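You operate a simulated robot arm through the tools that you are given. There is no shell and no other tool. Be economical: measure what you need, move in short steps, check, and stop when the job is done.

The job below is to be done with a simulated robot arm. You get a single attempt, and the scene is never put back.

## Task
Fetch the spacer from the top of the work table and set it on top of the grey battery on the top of the work table.

Only the result counts: the job must be done as asked and must still hold three seconds after the hand-in. Knocking over, shifting, dropping, spilling or breaking anything else fails it.

## Robot
A 6-joint arm with a two-finger parallel gripper, fixed in place. Base frame: the origin is at the foot of the arm, x ahead of it, y to its left, z up; the work surface is at about z = 0.86. Units: m, rad, N and s.
With the tool pointing down near the work surface it reaches from about 0.26 to 0.68 m from the base axis. Its first joint turns from -1.152 to 1.152 rad. Payload 2.9 kg.
Tool frame: the origin (TCP) lies between the finger pads and is the grasp point; the fingertips stand 0.03 m ahead of it; z points along the fingers, y is the line along which they close. The gripper opens to 0.11 m. The fingers are 0.02 m wide and 0.01 m thick; the gripper's body (0.048 by 0.112 m) begins 0.055 m behind the TCP.
Orientation is that of the tool frame in the base frame, as a unit quaternion [w, x, y, z]. With the fingers straight down and closing along the base's y, the tool's x points along the base's -x, its y along +y and its z along -z.

## Interface
- The arm moves only by the tool servo_tool. Its argument "series" is a list of rows, each an object (a shift or turn left out is 0, a gripper value left out holds the last) with "xyz": the shift along the tool's x, y, z in units of 40 mm (1.0 is 40 mm), a list of three; "rotation": the turn, a rotation vector about the tool's x, y, z in units of 8 degrees (1.0 is 8 degrees), a list of three. In form: [{"xyz": [dx, dy, dz], "rotation": [wx, wy, wz]}, ...]. A call has 1 to 20 rows; each row shifts and turns the commanded pose from where the row before left it, along the tool's axes as they then stand. "grip" is the opening, from 0 (shut) to 1 (fully open), set as the call begins (left out, the last holds). A call with a number of a shift or a turn outside -1 to 1 is refused whole. Rows are played at 5 a second. More than 0.05 m and 0.15 rad between two rows, or a gripper value outside its range, and nothing of the call is played. Where a pose cannot be reached the arm comes as near as it can. A force on the tool above 40 N (or 10 N above the force at the start of the call, whichever is more), or a blocked arm, ends the call early, and 0.2 s more pass. Each finger travels about 0.108 m/s and halts on what it meets, pressing with about 39 N; the grip force reading is that of the motor and also rises with nothing between the fingers. The clock runs only during rows and for 0.2 s after the last one: add rows that do not move to give the fingers time. The reply holds the time, the measured pose of the TCP, the force on the tool along the base axes, the opening and the grip force, in the units named above and with some noise, and new pictures: "show" is both (left out), scene, wrist or none.
- Cameras (640 x 400 px; columns grow to the right, rows downward): "scene" is fixed at [0.0675, 0.4224, 1.3885]; the picture's right is [-0.84, -0.54, 0.00], its down [-0.28, 0.44, -0.85] and it looks along [0.46, -0.72, -0.52] (base axes); focal length 344 px, centre (320, 200). "wrist" rides on the gripper at [-0.036, 0, -0.057] in the tool frame; the picture's right is [0.00, -1.00, 0.00], its down [0.97, 0.00, -0.24] and it looks along [0.24, 0.00, 0.97] (tool axes); focal length 218 px, centre (320, 200). There is no depth. A picture from a camera that has moved, and an enlarged one, comes with that camera's place and axes in the base frame and with its lens.
- enlarge(camera, box): a new picture of the part [left, top, right, bottom] of that camera's present view, enlarged. The clock stands still meanwhile.
- close_job(): hands the job in; it is judged then, once.

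Work in short steps. Places have to be worked out from the pictures, the camera data and where the tool is seen: move nearer, look again, correct. Check each grasp and each placing, and mend what went wrong. You have 90 turns and 150 pictures in all, those below and enlarged ones among them. Open the gripper and draw the arm clear of the work before you hand the job in, unless the task says otherwise; then end with one line.

The tools are called after ">>>" as a command line: name --argument value ..., lists and objects as JSON in quotes. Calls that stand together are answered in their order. servo_tool: Moves the arm, as the interface text tells. Its arguments: {"type":"object","properties":{"series":{"type":"array"},"grip":{"type":"number"},"show":{"type":"string","enum":["both","scene","wrist","none"]}},"required":["series"]} The other tools are called the same way: enlarge (camera, box) takes an enlarged picture of a part of a camera's view; close_job () hands the job in.

At the start:

```text
t: 0.0
tool_pos: [0.3844, -0.2061, 1.1474]
tcp_rot: [0.001, 0.0, 1.0, 0.0]
wrist_force: [0.3, 0.0, 0.0]
grip_width: 0.11
gripper_force: 0.0
```

scene: 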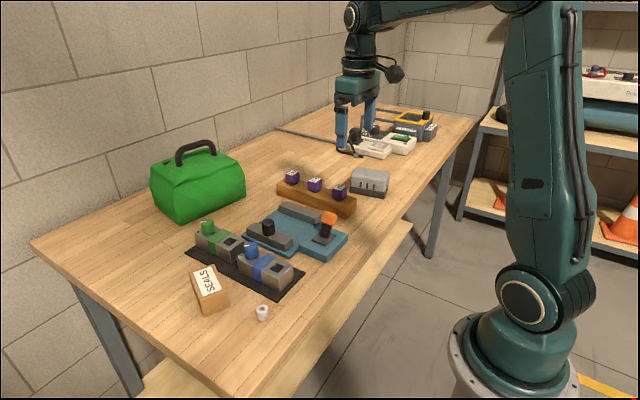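
wrist: 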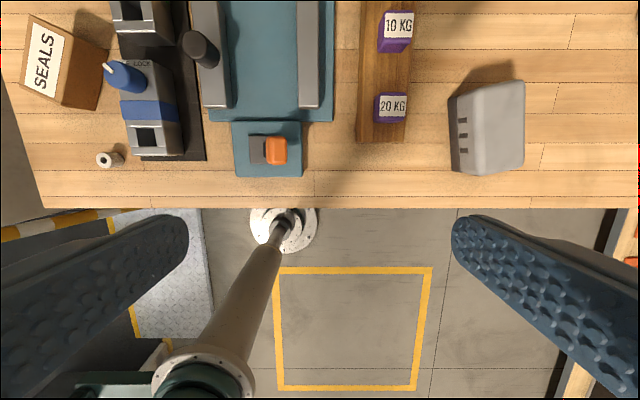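

I'll first zoom in on the scene to identify the spacer and the grey battery.

>>> enlarge --camera "scene" --box '[180, 160, 400, 330]'

>>> enlarge --camera "wrist" --box '[0, 0, 320, 200]'

>>> enlarge --camera "scene" --box '[330, 90, 450, 200]'

```text
2.35 times, centred on (290, 245) of scene
camera zoom: at [0.0675, 0.4224, 1.3885], right [-0.84, -0.54, 0.0], down [-0.28, 0.44, -0.85], along [0.46, -0.72, -0.52], focal length 810 px, centre (391, 94)
```

zoom: 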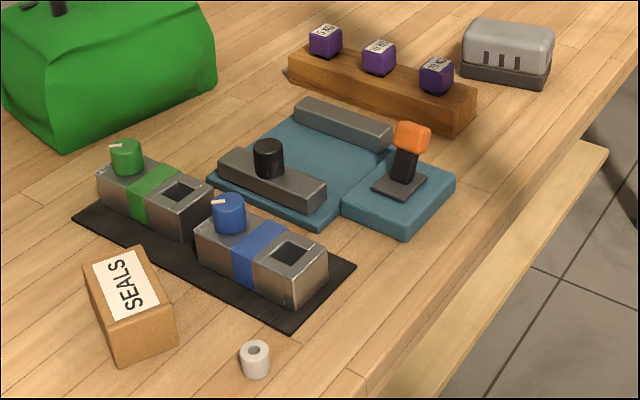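

```text
2.00 times, centred on (160, 100) of wrist
camera zoom: at [0.4197, -0.2063, 1.2044], right [0.0, -1.0, 0.0], down [-0.97, 0.0, 0.24], along [-0.24, 0.0, -0.97], focal length 436 px, centre (640, 400)
```

zoom: 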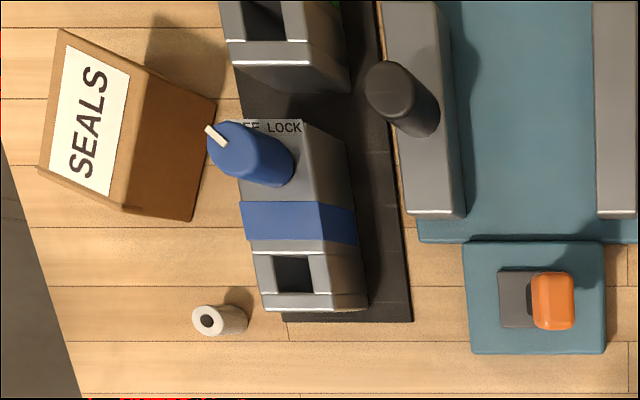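

```text
3.64 times, centred on (390, 145) of scene
camera zoom: at [0.0675, 0.4224, 1.3885], right [-0.84, -0.54, 0.0], down [-0.28, 0.44, -0.85], along [0.46, -0.72, -0.52], focal length 1252 px, centre (66, 400)
```

zoom: 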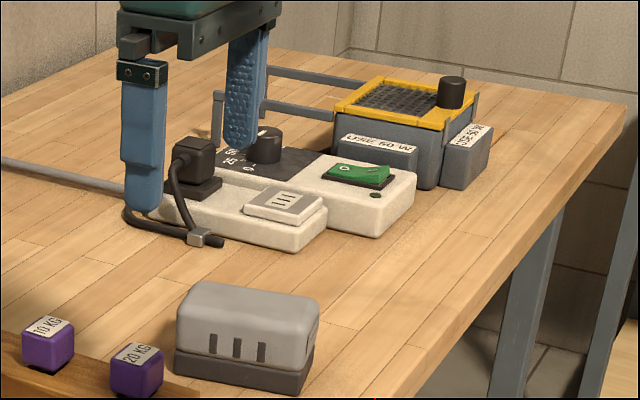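

The spacer is the small white ring, at about (0.40, 0.107). The grey battery is the slotted grey case, at about (0.44, -0.42). I'll look at the battery from closer above first, then go to the spacer.

>>> servo_tool --series '[{"xyz": [0, -0.9, 0.3]}, {"xyz": [0, -0.9, 0.3]}, {"xyz": [0, -0.9, 0.3]}, {"xyz": [0, -0.9, 0.3]}, {"xyz": [0, -0.8, 0]}, {"xyz": [0, -0.8, 0]}, {}]' --show "both"

```text
t: 1.6
tool_pos: [0.387, -0.4175, 1.1008]
tcp_rot: [0.0, 0.0, 1.0, 0.0]
wrist_force: [-0.1, -0.9, -0.1]
grip_width: 0.1102
gripper_force: 0.0
camera wrist: at [0.4209, -0.4176, 1.1585], right [0.0, -1.0, 0.0], down [-0.97, 0.0, 0.24], along [-0.24, 0.0, -0.97], focal length 218 px, centre (320, 200)
```

scene: 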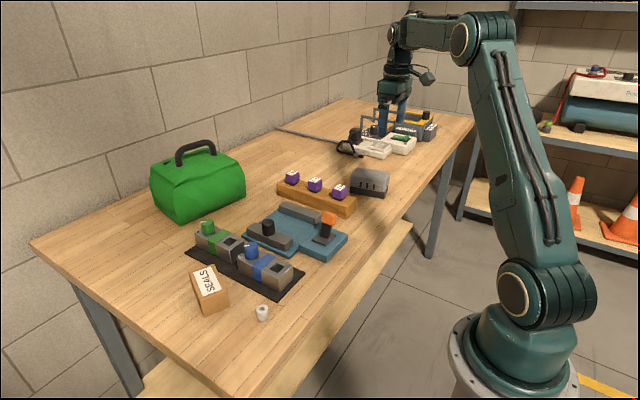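
wrist: 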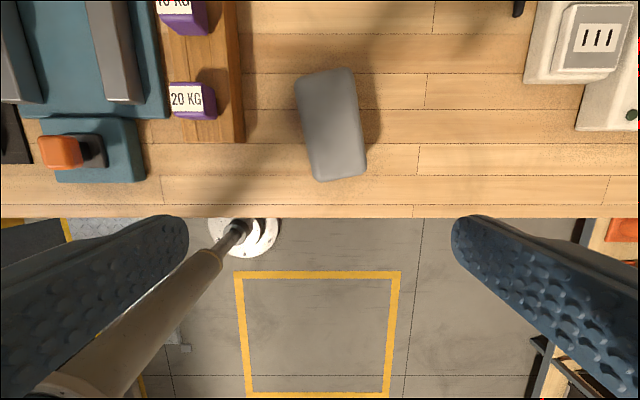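

The battery's top is centred near (0.44, -0.43) at z≈0.915 and looks flat. Next I travel back at this height to above the spacer.

>>> servo_tool --series '[{"xyz": [0, 0.95, 0]}, {"xyz": [0, 0.95, 0]}, {"xyz": [0, 0.95, 0]}, {"xyz": [0, 0.95, 0]}, {"xyz": [0, 0.95, 0]}, {"xyz": [0, 0.95, 0]}, {"xyz": [0, 0.95, 0]}, {"xyz": [0, 0.95, 0]}, {"xyz": [0, 0.95, 0]}, {"xyz": [0, 0.95, 0]}, {"xyz": [0, 0.95, 0]}, {"xyz": [0, 0.95, 0]}, {"xyz": [0, 0.95, 0]}, {"xyz": [0, 0.76, 0]}, {}, {}]' --grip 0.5 --show "both"

```text
t: 5.0
tool_pos: [0.3843, 0.1103, 1.1014]
tcp_rot: [0.0, 0.0, 1.0, 0.0]
wrist_force: [0.1, 1.0, 0.9]
grip_width: 0.0548
gripper_force: 0.1
camera wrist: at [0.4189, 0.1112, 1.1584], right [0.0, -1.0, 0.0], down [-0.97, 0.0, 0.24], along [-0.24, 0.0, -0.97], focal length 218 px, centre (320, 200)
```

scene: 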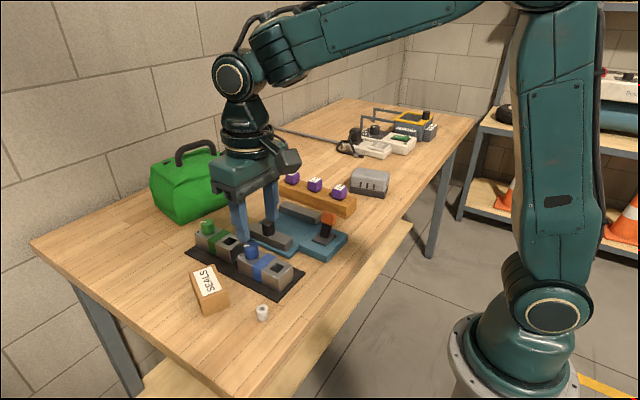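
wrist: 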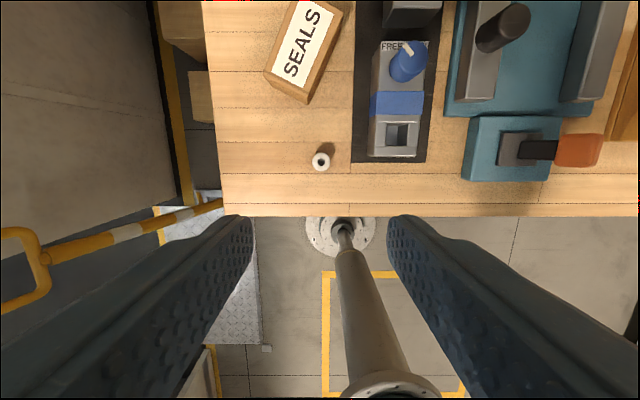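

The spacer is at about (0.401, 0.1105). A 55 mm opening clears the tray, so I shift forward and descend to about z=0.94 to check.

>>> servo_tool --series '[{"xyz": [-0.42, 0, 0.5]}, {"xyz": [0, 0, 0.9]}, {"xyz": [0, 0, 0.9]}, {"xyz": [0, 0, 0.9]}, {"xyz": [0, 0, 0.8]}, {}, {}]' --show "both"

```text
t: 6.6
tool_pos: [0.3994, 0.1107, 0.9411]
tcp_rot: [0.0, 0.0, 1.0, 0.0]
wrist_force: [0.5, -1.3, 0.5]
grip_width: 0.0548
gripper_force: 0.0
camera wrist: at [0.4349, 0.1112, 0.998], right [0.0, -1.0, 0.0], down [-0.97, 0.0, 0.24], along [-0.24, 0.0, -0.97], focal length 218 px, centre (320, 200)
```

scene: 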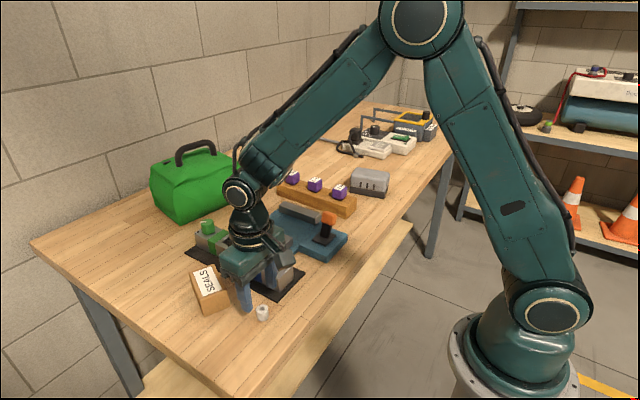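
wrist: 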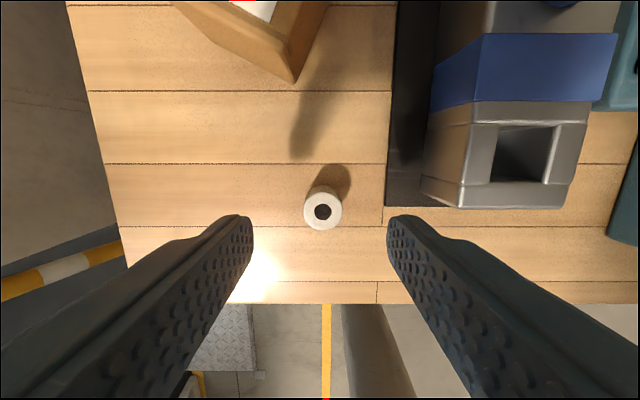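

The spacer is centred between the fingers. I go down about 43 mm to put the tips about 8 mm above the table, then close.

>>> servo_tool --series '[{"xyz": [-0.03, 0, 0.54]}, {"xyz": [0, 0, 0.54]}, {}, {}]' --show "wrist"

>>> servo_tool --series '[{}, {}, {}, {}]' --grip 0.1 --show "both"

```text
t: 7.6
tool_pos: [0.3996, 0.1108, 0.8967]
tcp_rot: [0.0, 0.0, 1.0, 0.0]
wrist_force: [0.6, 0.1, 0.0]
grip_width: 0.0552
gripper_force: 0.1
camera wrist: at [0.435, 0.1107, 0.953], right [0.0, -1.0, 0.0], down [-0.97, 0.0, 0.24], along [-0.24, 0.0, -0.97], focal length 218 px, centre (320, 200)
```

wrist: 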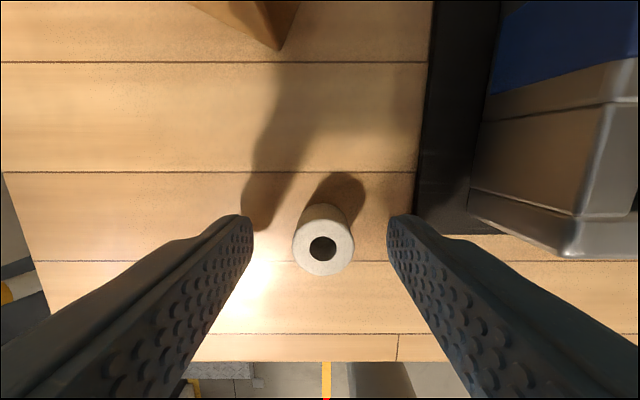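

```text
t: 8.6
tool_pos: [0.4, 0.1108, 0.8962]
tcp_rot: [0.0, 0.0, 1.0, -0.001]
wrist_force: [0.4, 0.3, -1.0]
grip_width: 0.02
gripper_force: 39.1
camera wrist: at [0.435, 0.1108, 0.9532], right [0.0, -1.0, 0.0], down [-0.97, 0.0, 0.24], along [-0.24, 0.0, -0.97], focal length 218 px, centre (320, 200)
```

scene: 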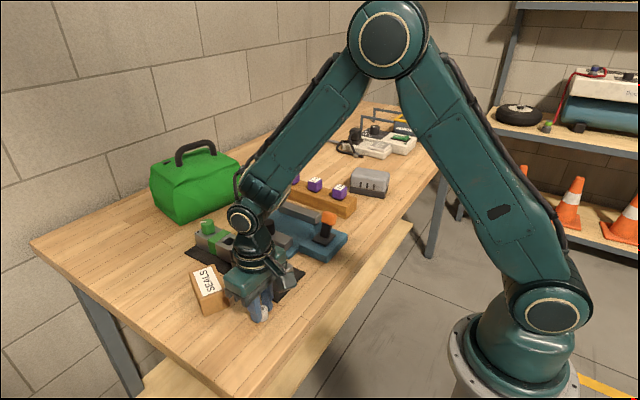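
wrist: 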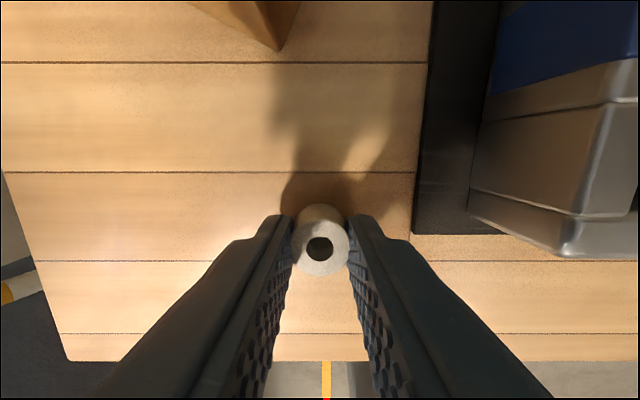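

The spacer is gripped (20 mm, 39 N). I lift it straight up and check.

>>> servo_tool --series '[{"xyz": [0, 0, -0.3]}, {"xyz": [0, 0, -0.8]}, {"xyz": [0, 0, -1]}, {"xyz": [0, 0, -1]}, {"xyz": [0, 0, -1]}, {"xyz": [0, 0, -1]}, {}]' --show "both"

```text
t: 10.2
tool_pos: [0.401, 0.1094, 1.1013]
tcp_rot: [0.0, 0.0, 1.0, 0.001]
wrist_force: [0.0, -0.5, -1.0]
grip_width: 0.0202
gripper_force: 38.9
camera wrist: at [0.4359, 0.1089, 1.1574], right [0.0, -1.0, 0.0], down [-0.97, 0.0, 0.24], along [-0.24, 0.0, -0.97], focal length 218 px, centre (320, 200)
```

scene: 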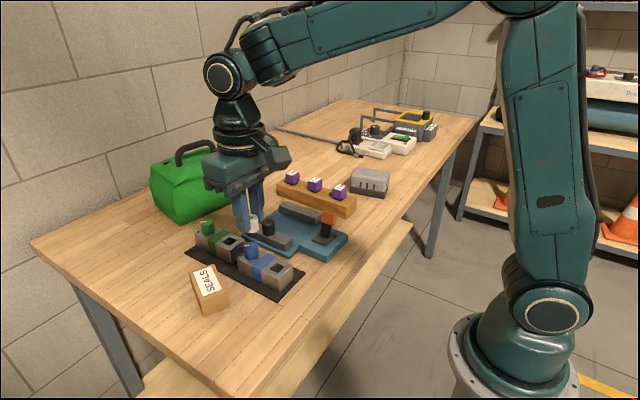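
wrist: 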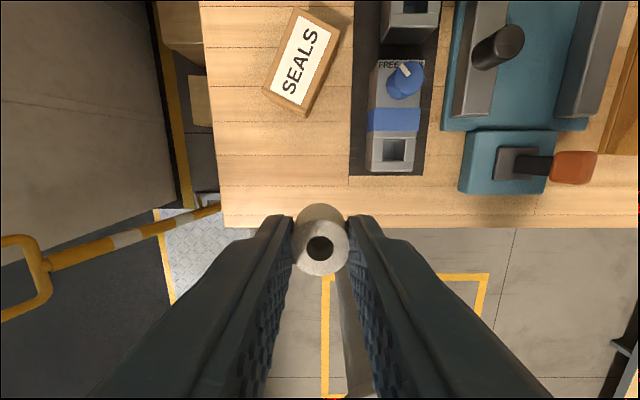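

The spacer is held firmly. I carry it to above the battery at (0.441, -0.431).

>>> servo_tool --series '[{"xyz": [0, -0.5, 0]}, {"xyz": [0, -0.9, 0]}, {"xyz": [0, -0.9, 0]}, {"xyz": [0, -0.9, 0]}, {"xyz": [0, -0.9, 0]}, {"xyz": [0, -0.9, 0]}, {"xyz": [0, -0.9, 0]}, {"xyz": [-0.2, -0.9, 0]}, {"xyz": [-0.2, -0.9, 0]}, {"xyz": [-0.2, -0.9, 0]}, {"xyz": [-0.2, -0.9, 0]}, {"xyz": [-0.2, -0.9, 0]}, {"xyz": [0, -0.9, 0]}, {"xyz": [0, -0.9, 0]}, {"xyz": [0, -0.9, 0]}, {"xyz": [0, -0.41, 0]}, {}, {}]' --show "both"

```text
t: 14.0
tool_pos: [0.4425, -0.4309, 1.1013]
tcp_rot: [0.0, 0.0, 1.0, 0.0]
wrist_force: [0.3, -0.6, 1.4]
grip_width: 0.0201
gripper_force: 39.2
camera wrist: at [0.4766, -0.4305, 1.1576], right [0.0, -1.0, 0.0], down [-0.97, 0.0, 0.24], along [-0.24, 0.0, -0.97], focal length 218 px, centre (320, 200)
```

scene: 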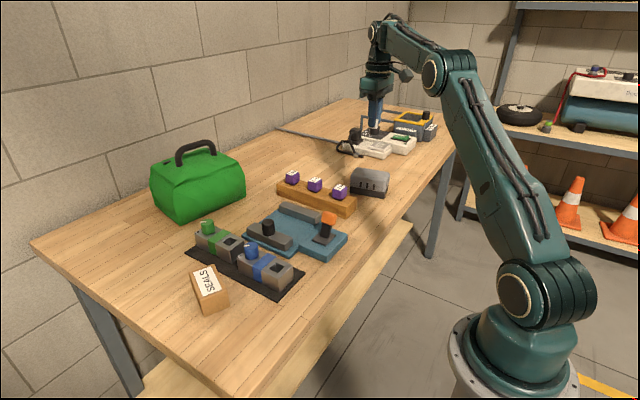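
wrist: 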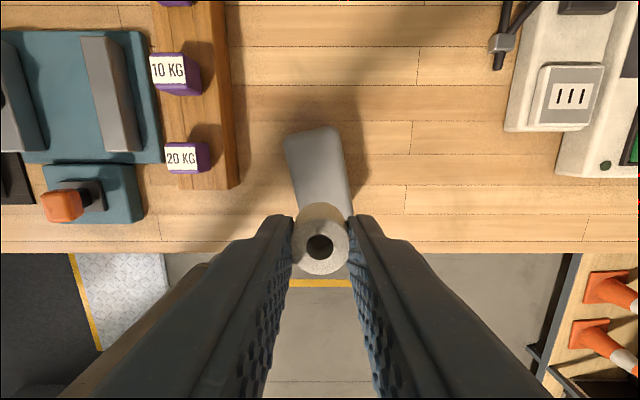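

I descend partway, leaving the spacer's bottom at about z=0.944, and look again.

>>> servo_tool --series '[{"xyz": [0, 0, 0.75]}, {"xyz": [0, 0, 0.75]}, {"xyz": [0, 0, 0.75]}, {"xyz": [0, 0, 0.75]}, {}, {}]' --show "both"

>>> enlarge --camera "scene" --box '[320, 120, 430, 210]'

```text
t: 15.4
tool_pos: [0.4438, -0.4304, 0.9778]
tcp_rot: [0.0, 0.001, 1.0, 0.0]
wrist_force: [-0.7, 0.3, 0.2]
grip_width: 0.0202
gripper_force: 39.1
camera wrist: at [0.4788, -0.4305, 1.0345], right [0.0, -1.0, 0.0], down [-0.97, 0.0, 0.24], along [-0.24, 0.0, -0.97], focal length 218 px, centre (320, 200)
```

scene: 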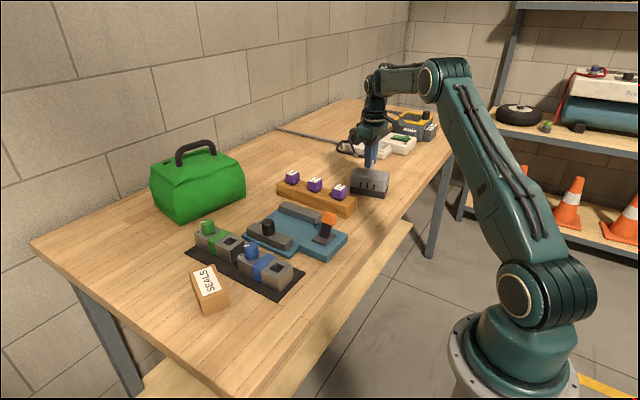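
wrist: 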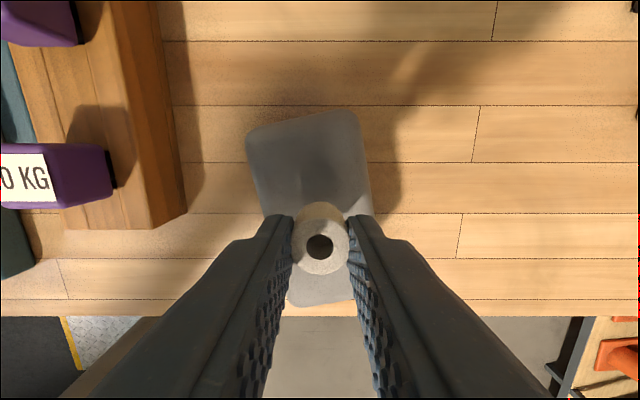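

```text
4.44 times, centred on (375, 165) of scene
camera zoom: at [0.0675, 0.4224, 1.3885], right [-0.84, -0.54, 0.0], down [-0.28, 0.44, -0.85], along [0.46, -0.72, -0.52], focal length 1530 px, centre (76, 356)
```

zoom: 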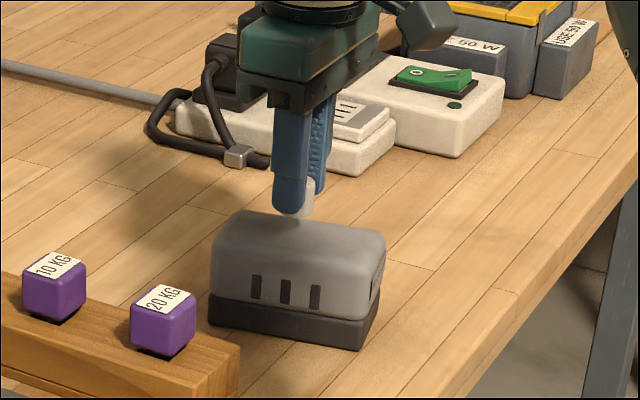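

The spacer is centred over the battery. I lower in small steps, watching for contact.

>>> servo_tool --series '[{"xyz": [0, 0, 0.1]}, {"xyz": [0, 0, 0.1]}, {"xyz": [0, 0, 0.1]}, {}, {}]' --show "none"

>>> enlarge --camera "scene" --box '[345, 140, 400, 200]'

```text
t: 16.6
tool_pos: [0.4434, -0.4298, 0.9689]
tcp_rot: [0.0, 0.0, 1.0, 0.0]
wrist_force: [-0.1, -0.7, -0.3]
grip_width: 0.02
gripper_force: 39.3
```

```text
6.67 times, centred on (372, 170) of scene
camera zoom: at [0.0675, 0.4224, 1.3885], right [-0.84, -0.54, 0.0], down [-0.28, 0.44, -0.85], along [0.46, -0.72, -0.52], focal length 2295 px, centre (-30, 400)
```

zoom: 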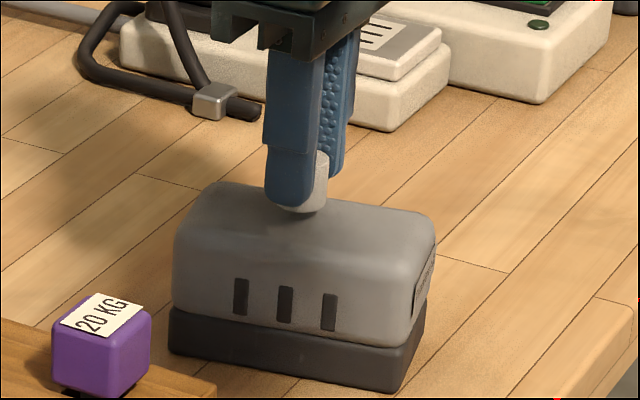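

No contact yet at TCP z=0.969. I continue down.

>>> servo_tool --series '[{"xyz": [0, 0, 0.06]}, {"xyz": [0, 0, 0.06]}, {}]' --show "none"

>>> servo_tool --series '[{"xyz": [0, 0, 0.04]}, {"xyz": [0, 0, 0.03]}, {}]' --show "none"

>>> enlarge --camera "scene" --box '[345, 140, 400, 200]'

```text
t: 17.4
tool_pos: [0.4417, -0.4309, 0.9646]
tcp_rot: [0.0, 0.0, 1.0, 0.0]
wrist_force: [0.2, -0.4, -0.3]
grip_width: 0.0201
gripper_force: 38.9
```

```text
t: 18.2
tool_pos: [0.443, -0.43, 0.9621]
tcp_rot: [0.002, -0.001, 1.0, -0.001]
wrist_force: [0.9, 1.2, 4.4]
grip_width: 0.0198
gripper_force: 38.6
```

```text
6.67 times, centred on (372, 170) of scene
camera zoom: at [0.0674, 0.4225, 1.3885], right [-0.84, -0.54, 0.0], down [-0.28, 0.44, -0.85], along [0.46, -0.72, -0.52], focal length 2295 px, centre (-30, 400)
```

zoom: 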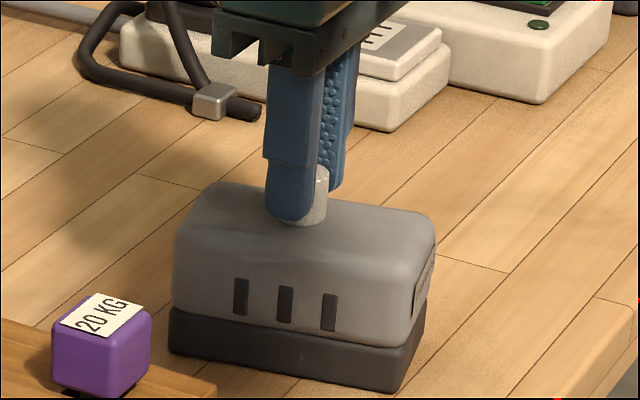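

Contact: 4.4 N upward at z=0.962, and the picture shows the spacer touching the battery. I open partway, and only then rise.

>>> servo_tool --series '[{}, {}, {}]' --grip 0.45 --show "wrist"

>>> enlarge --camera "scene" --box '[345, 140, 400, 200]'

```text
t: 19.0
tool_pos: [0.4418, -0.4303, 0.9612]
tcp_rot: [0.0, 0.0, 1.0, 0.0]
wrist_force: [0.3, -0.3, 0.3]
grip_width: 0.0493
gripper_force: 0.1
camera wrist: at [0.4774, -0.4307, 1.0181], right [0.0, -1.0, 0.0], down [-0.97, 0.0, 0.24], along [-0.24, 0.0, -0.97], focal length 218 px, centre (320, 200)
```

wrist: 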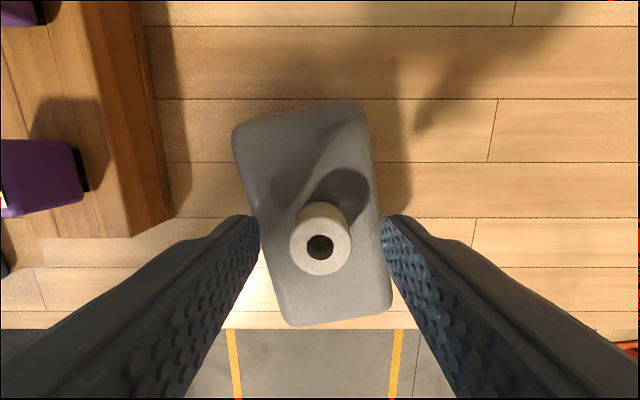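

```text
6.67 times, centred on (372, 170) of scene
camera zoom: at [0.0675, 0.4224, 1.3885], right [-0.84, -0.54, 0.0], down [-0.28, 0.44, -0.85], along [0.46, -0.72, -0.52], focal length 2295 px, centre (-30, 400)
```

zoom: 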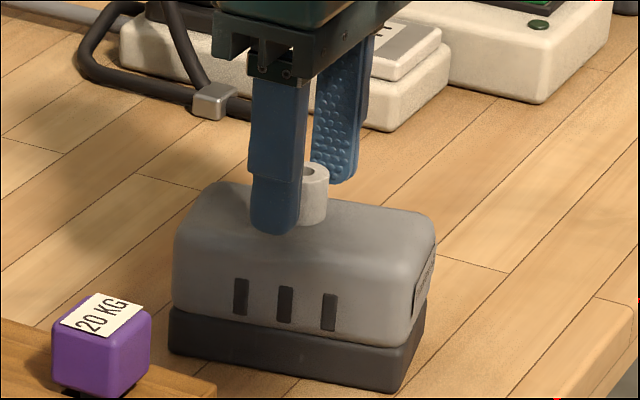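

The spacer stands upright on the middle of the battery, free of the fingers. I retreat straight up.

>>> servo_tool --series '[{"xyz": [0, 0, -0.4]}, {"xyz": [0, 0, -0.8]}, {"xyz": [0, 0, -0.9]}, {"xyz": [0, 0, -0.9]}, {"xyz": [0, 0, -0.9]}, {}, {}]' --show "both"

>>> enlarge --camera "scene" --box '[345, 140, 400, 200]'

```text
t: 20.6
tool_pos: [0.4434, -0.4303, 1.1158]
tcp_rot: [0.0, 0.0, 1.0, 0.0]
wrist_force: [-0.6, 0.6, 0.9]
grip_width: 0.0495
gripper_force: 0.1
camera wrist: at [0.4785, -0.4302, 1.1721], right [0.0, -1.0, 0.0], down [-0.97, 0.0, 0.24], along [-0.24, 0.0, -0.97], focal length 218 px, centre (320, 200)
```

scene: 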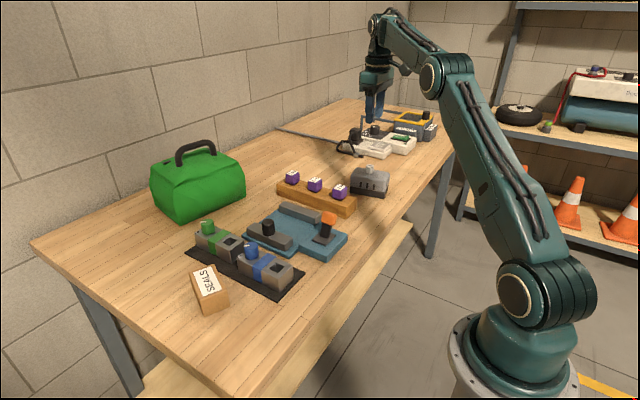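
wrist: 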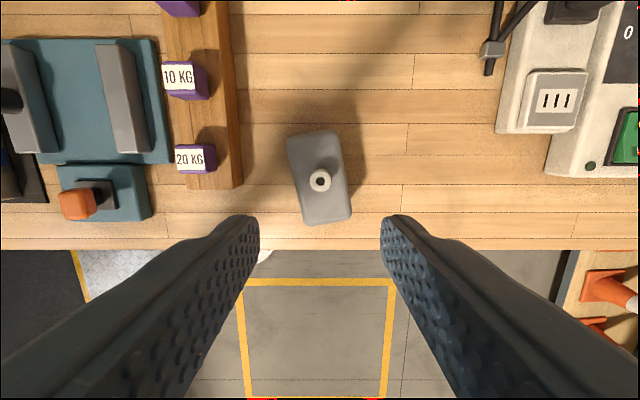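

```text
6.67 times, centred on (372, 170) of scene
camera zoom: at [0.0675, 0.4224, 1.3885], right [-0.84, -0.54, 0.0], down [-0.28, 0.44, -0.85], along [0.46, -0.72, -0.52], focal length 2295 px, centre (-30, 400)
```

zoom: 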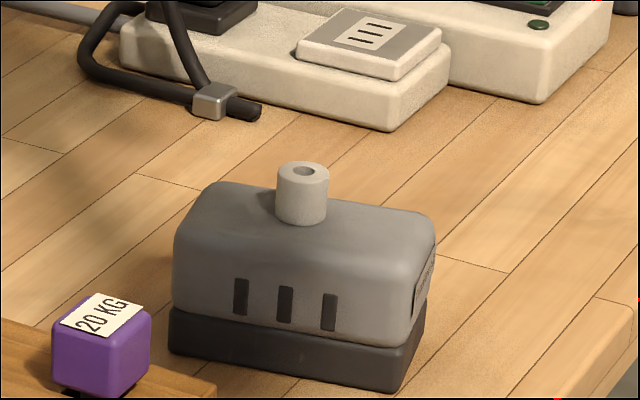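

The spacer is stable. Before handing in I check that the other grey blocks, at the far charger-like item, aren't the battery.

>>> enlarge --camera "scene" --box '[340, 95, 450, 165]'

>>> enlarge --camera "scene" --box '[375, 165, 395, 195]'

>>> enlarge --camera "scene" --box '[180, 180, 360, 310]'

```text
5.71 times, centred on (395, 130) of scene
camera zoom: at [0.0675, 0.4224, 1.3885], right [-0.84, -0.54, 0.0], down [-0.28, 0.44, -0.85], along [0.46, -0.72, -0.52], focal length 1968 px, centre (-109, 600)
```

zoom: 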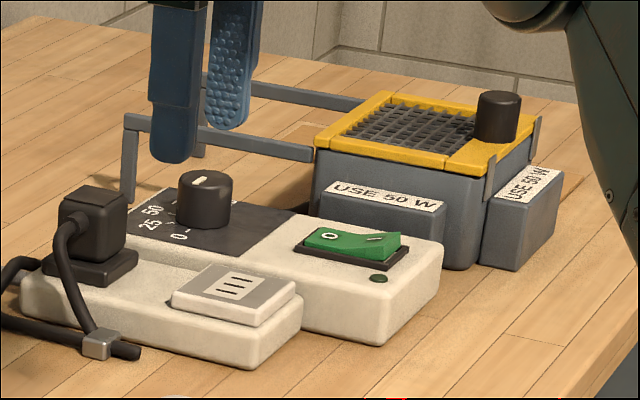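

```text
13.33 times, centred on (385, 180) of scene
camera zoom: at [0.0675, 0.4224, 1.3885], right [-0.84, -0.54, 0.0], down [-0.28, 0.44, -0.85], along [0.46, -0.72, -0.52], focal length 4591 px, centre (-547, 467)
```

zoom: 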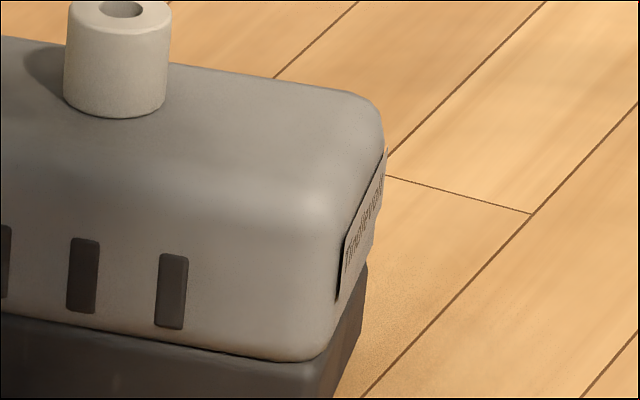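

```text
3.08 times, centred on (270, 245) of scene
camera zoom: at [0.0675, 0.4224, 1.3885], right [-0.84, -0.54, 0.0], down [-0.28, 0.44, -0.85], along [0.46, -0.72, -0.52], focal length 1059 px, centre (474, 62)
```

zoom: 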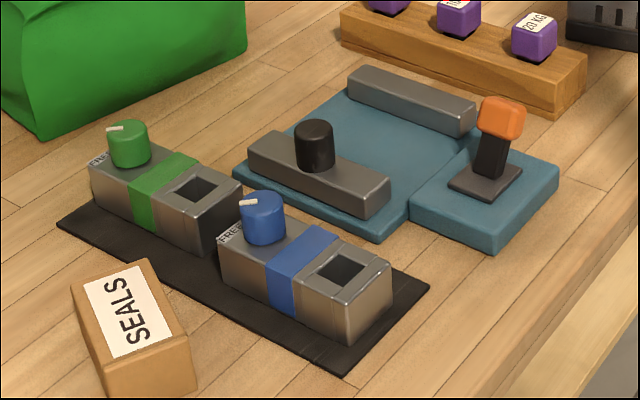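

The slotted, labelled grey pack is clearly the battery, since the other blocks are heater, vise and lock parts. The spacer rests on it, so I open the gripper fully while up clear, and hand in.

>>> servo_tool --series '[{"xyz": [0, 0, -0.8]}, {"xyz": [0, 0, -0.8]}, {}, {}]' --grip 1 --show "wrist"

```text
t: 21.6
tool_pos: [0.4332, -0.4198, 1.1743]
tcp_rot: [0.0, 0.0, 1.0, 0.0]
wrist_force: [-0.2, 0.7, -0.8]
grip_width: 0.1099
gripper_force: 0.1
out of reach, approached as far as the arm can: row 2
camera wrist: at [0.4681, -0.4209, 1.2313], right [0.0, -1.0, 0.0], down [-0.97, 0.0, 0.24], along [-0.24, 0.0, -0.97], focal length 218 px, centre (320, 200)
```

wrist: 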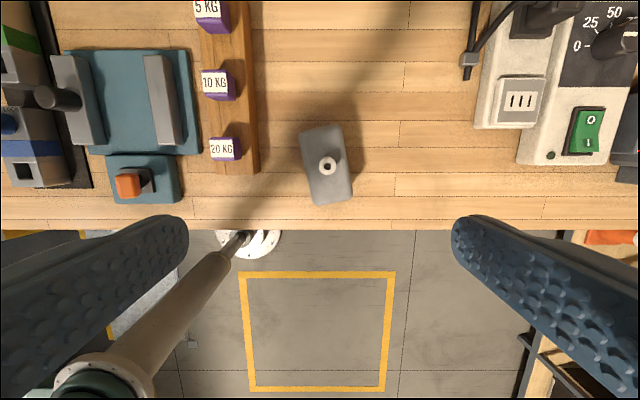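

The gripper is open, the arm is clear and the spacer is still standing on the battery, so I hand in.

>>> close_job

```text
The job is handed in.
```

The spacer is standing upright near the middle of the grey battery's top; the gripper is open, the arm is clear, and the last pictures show nothing else moved.
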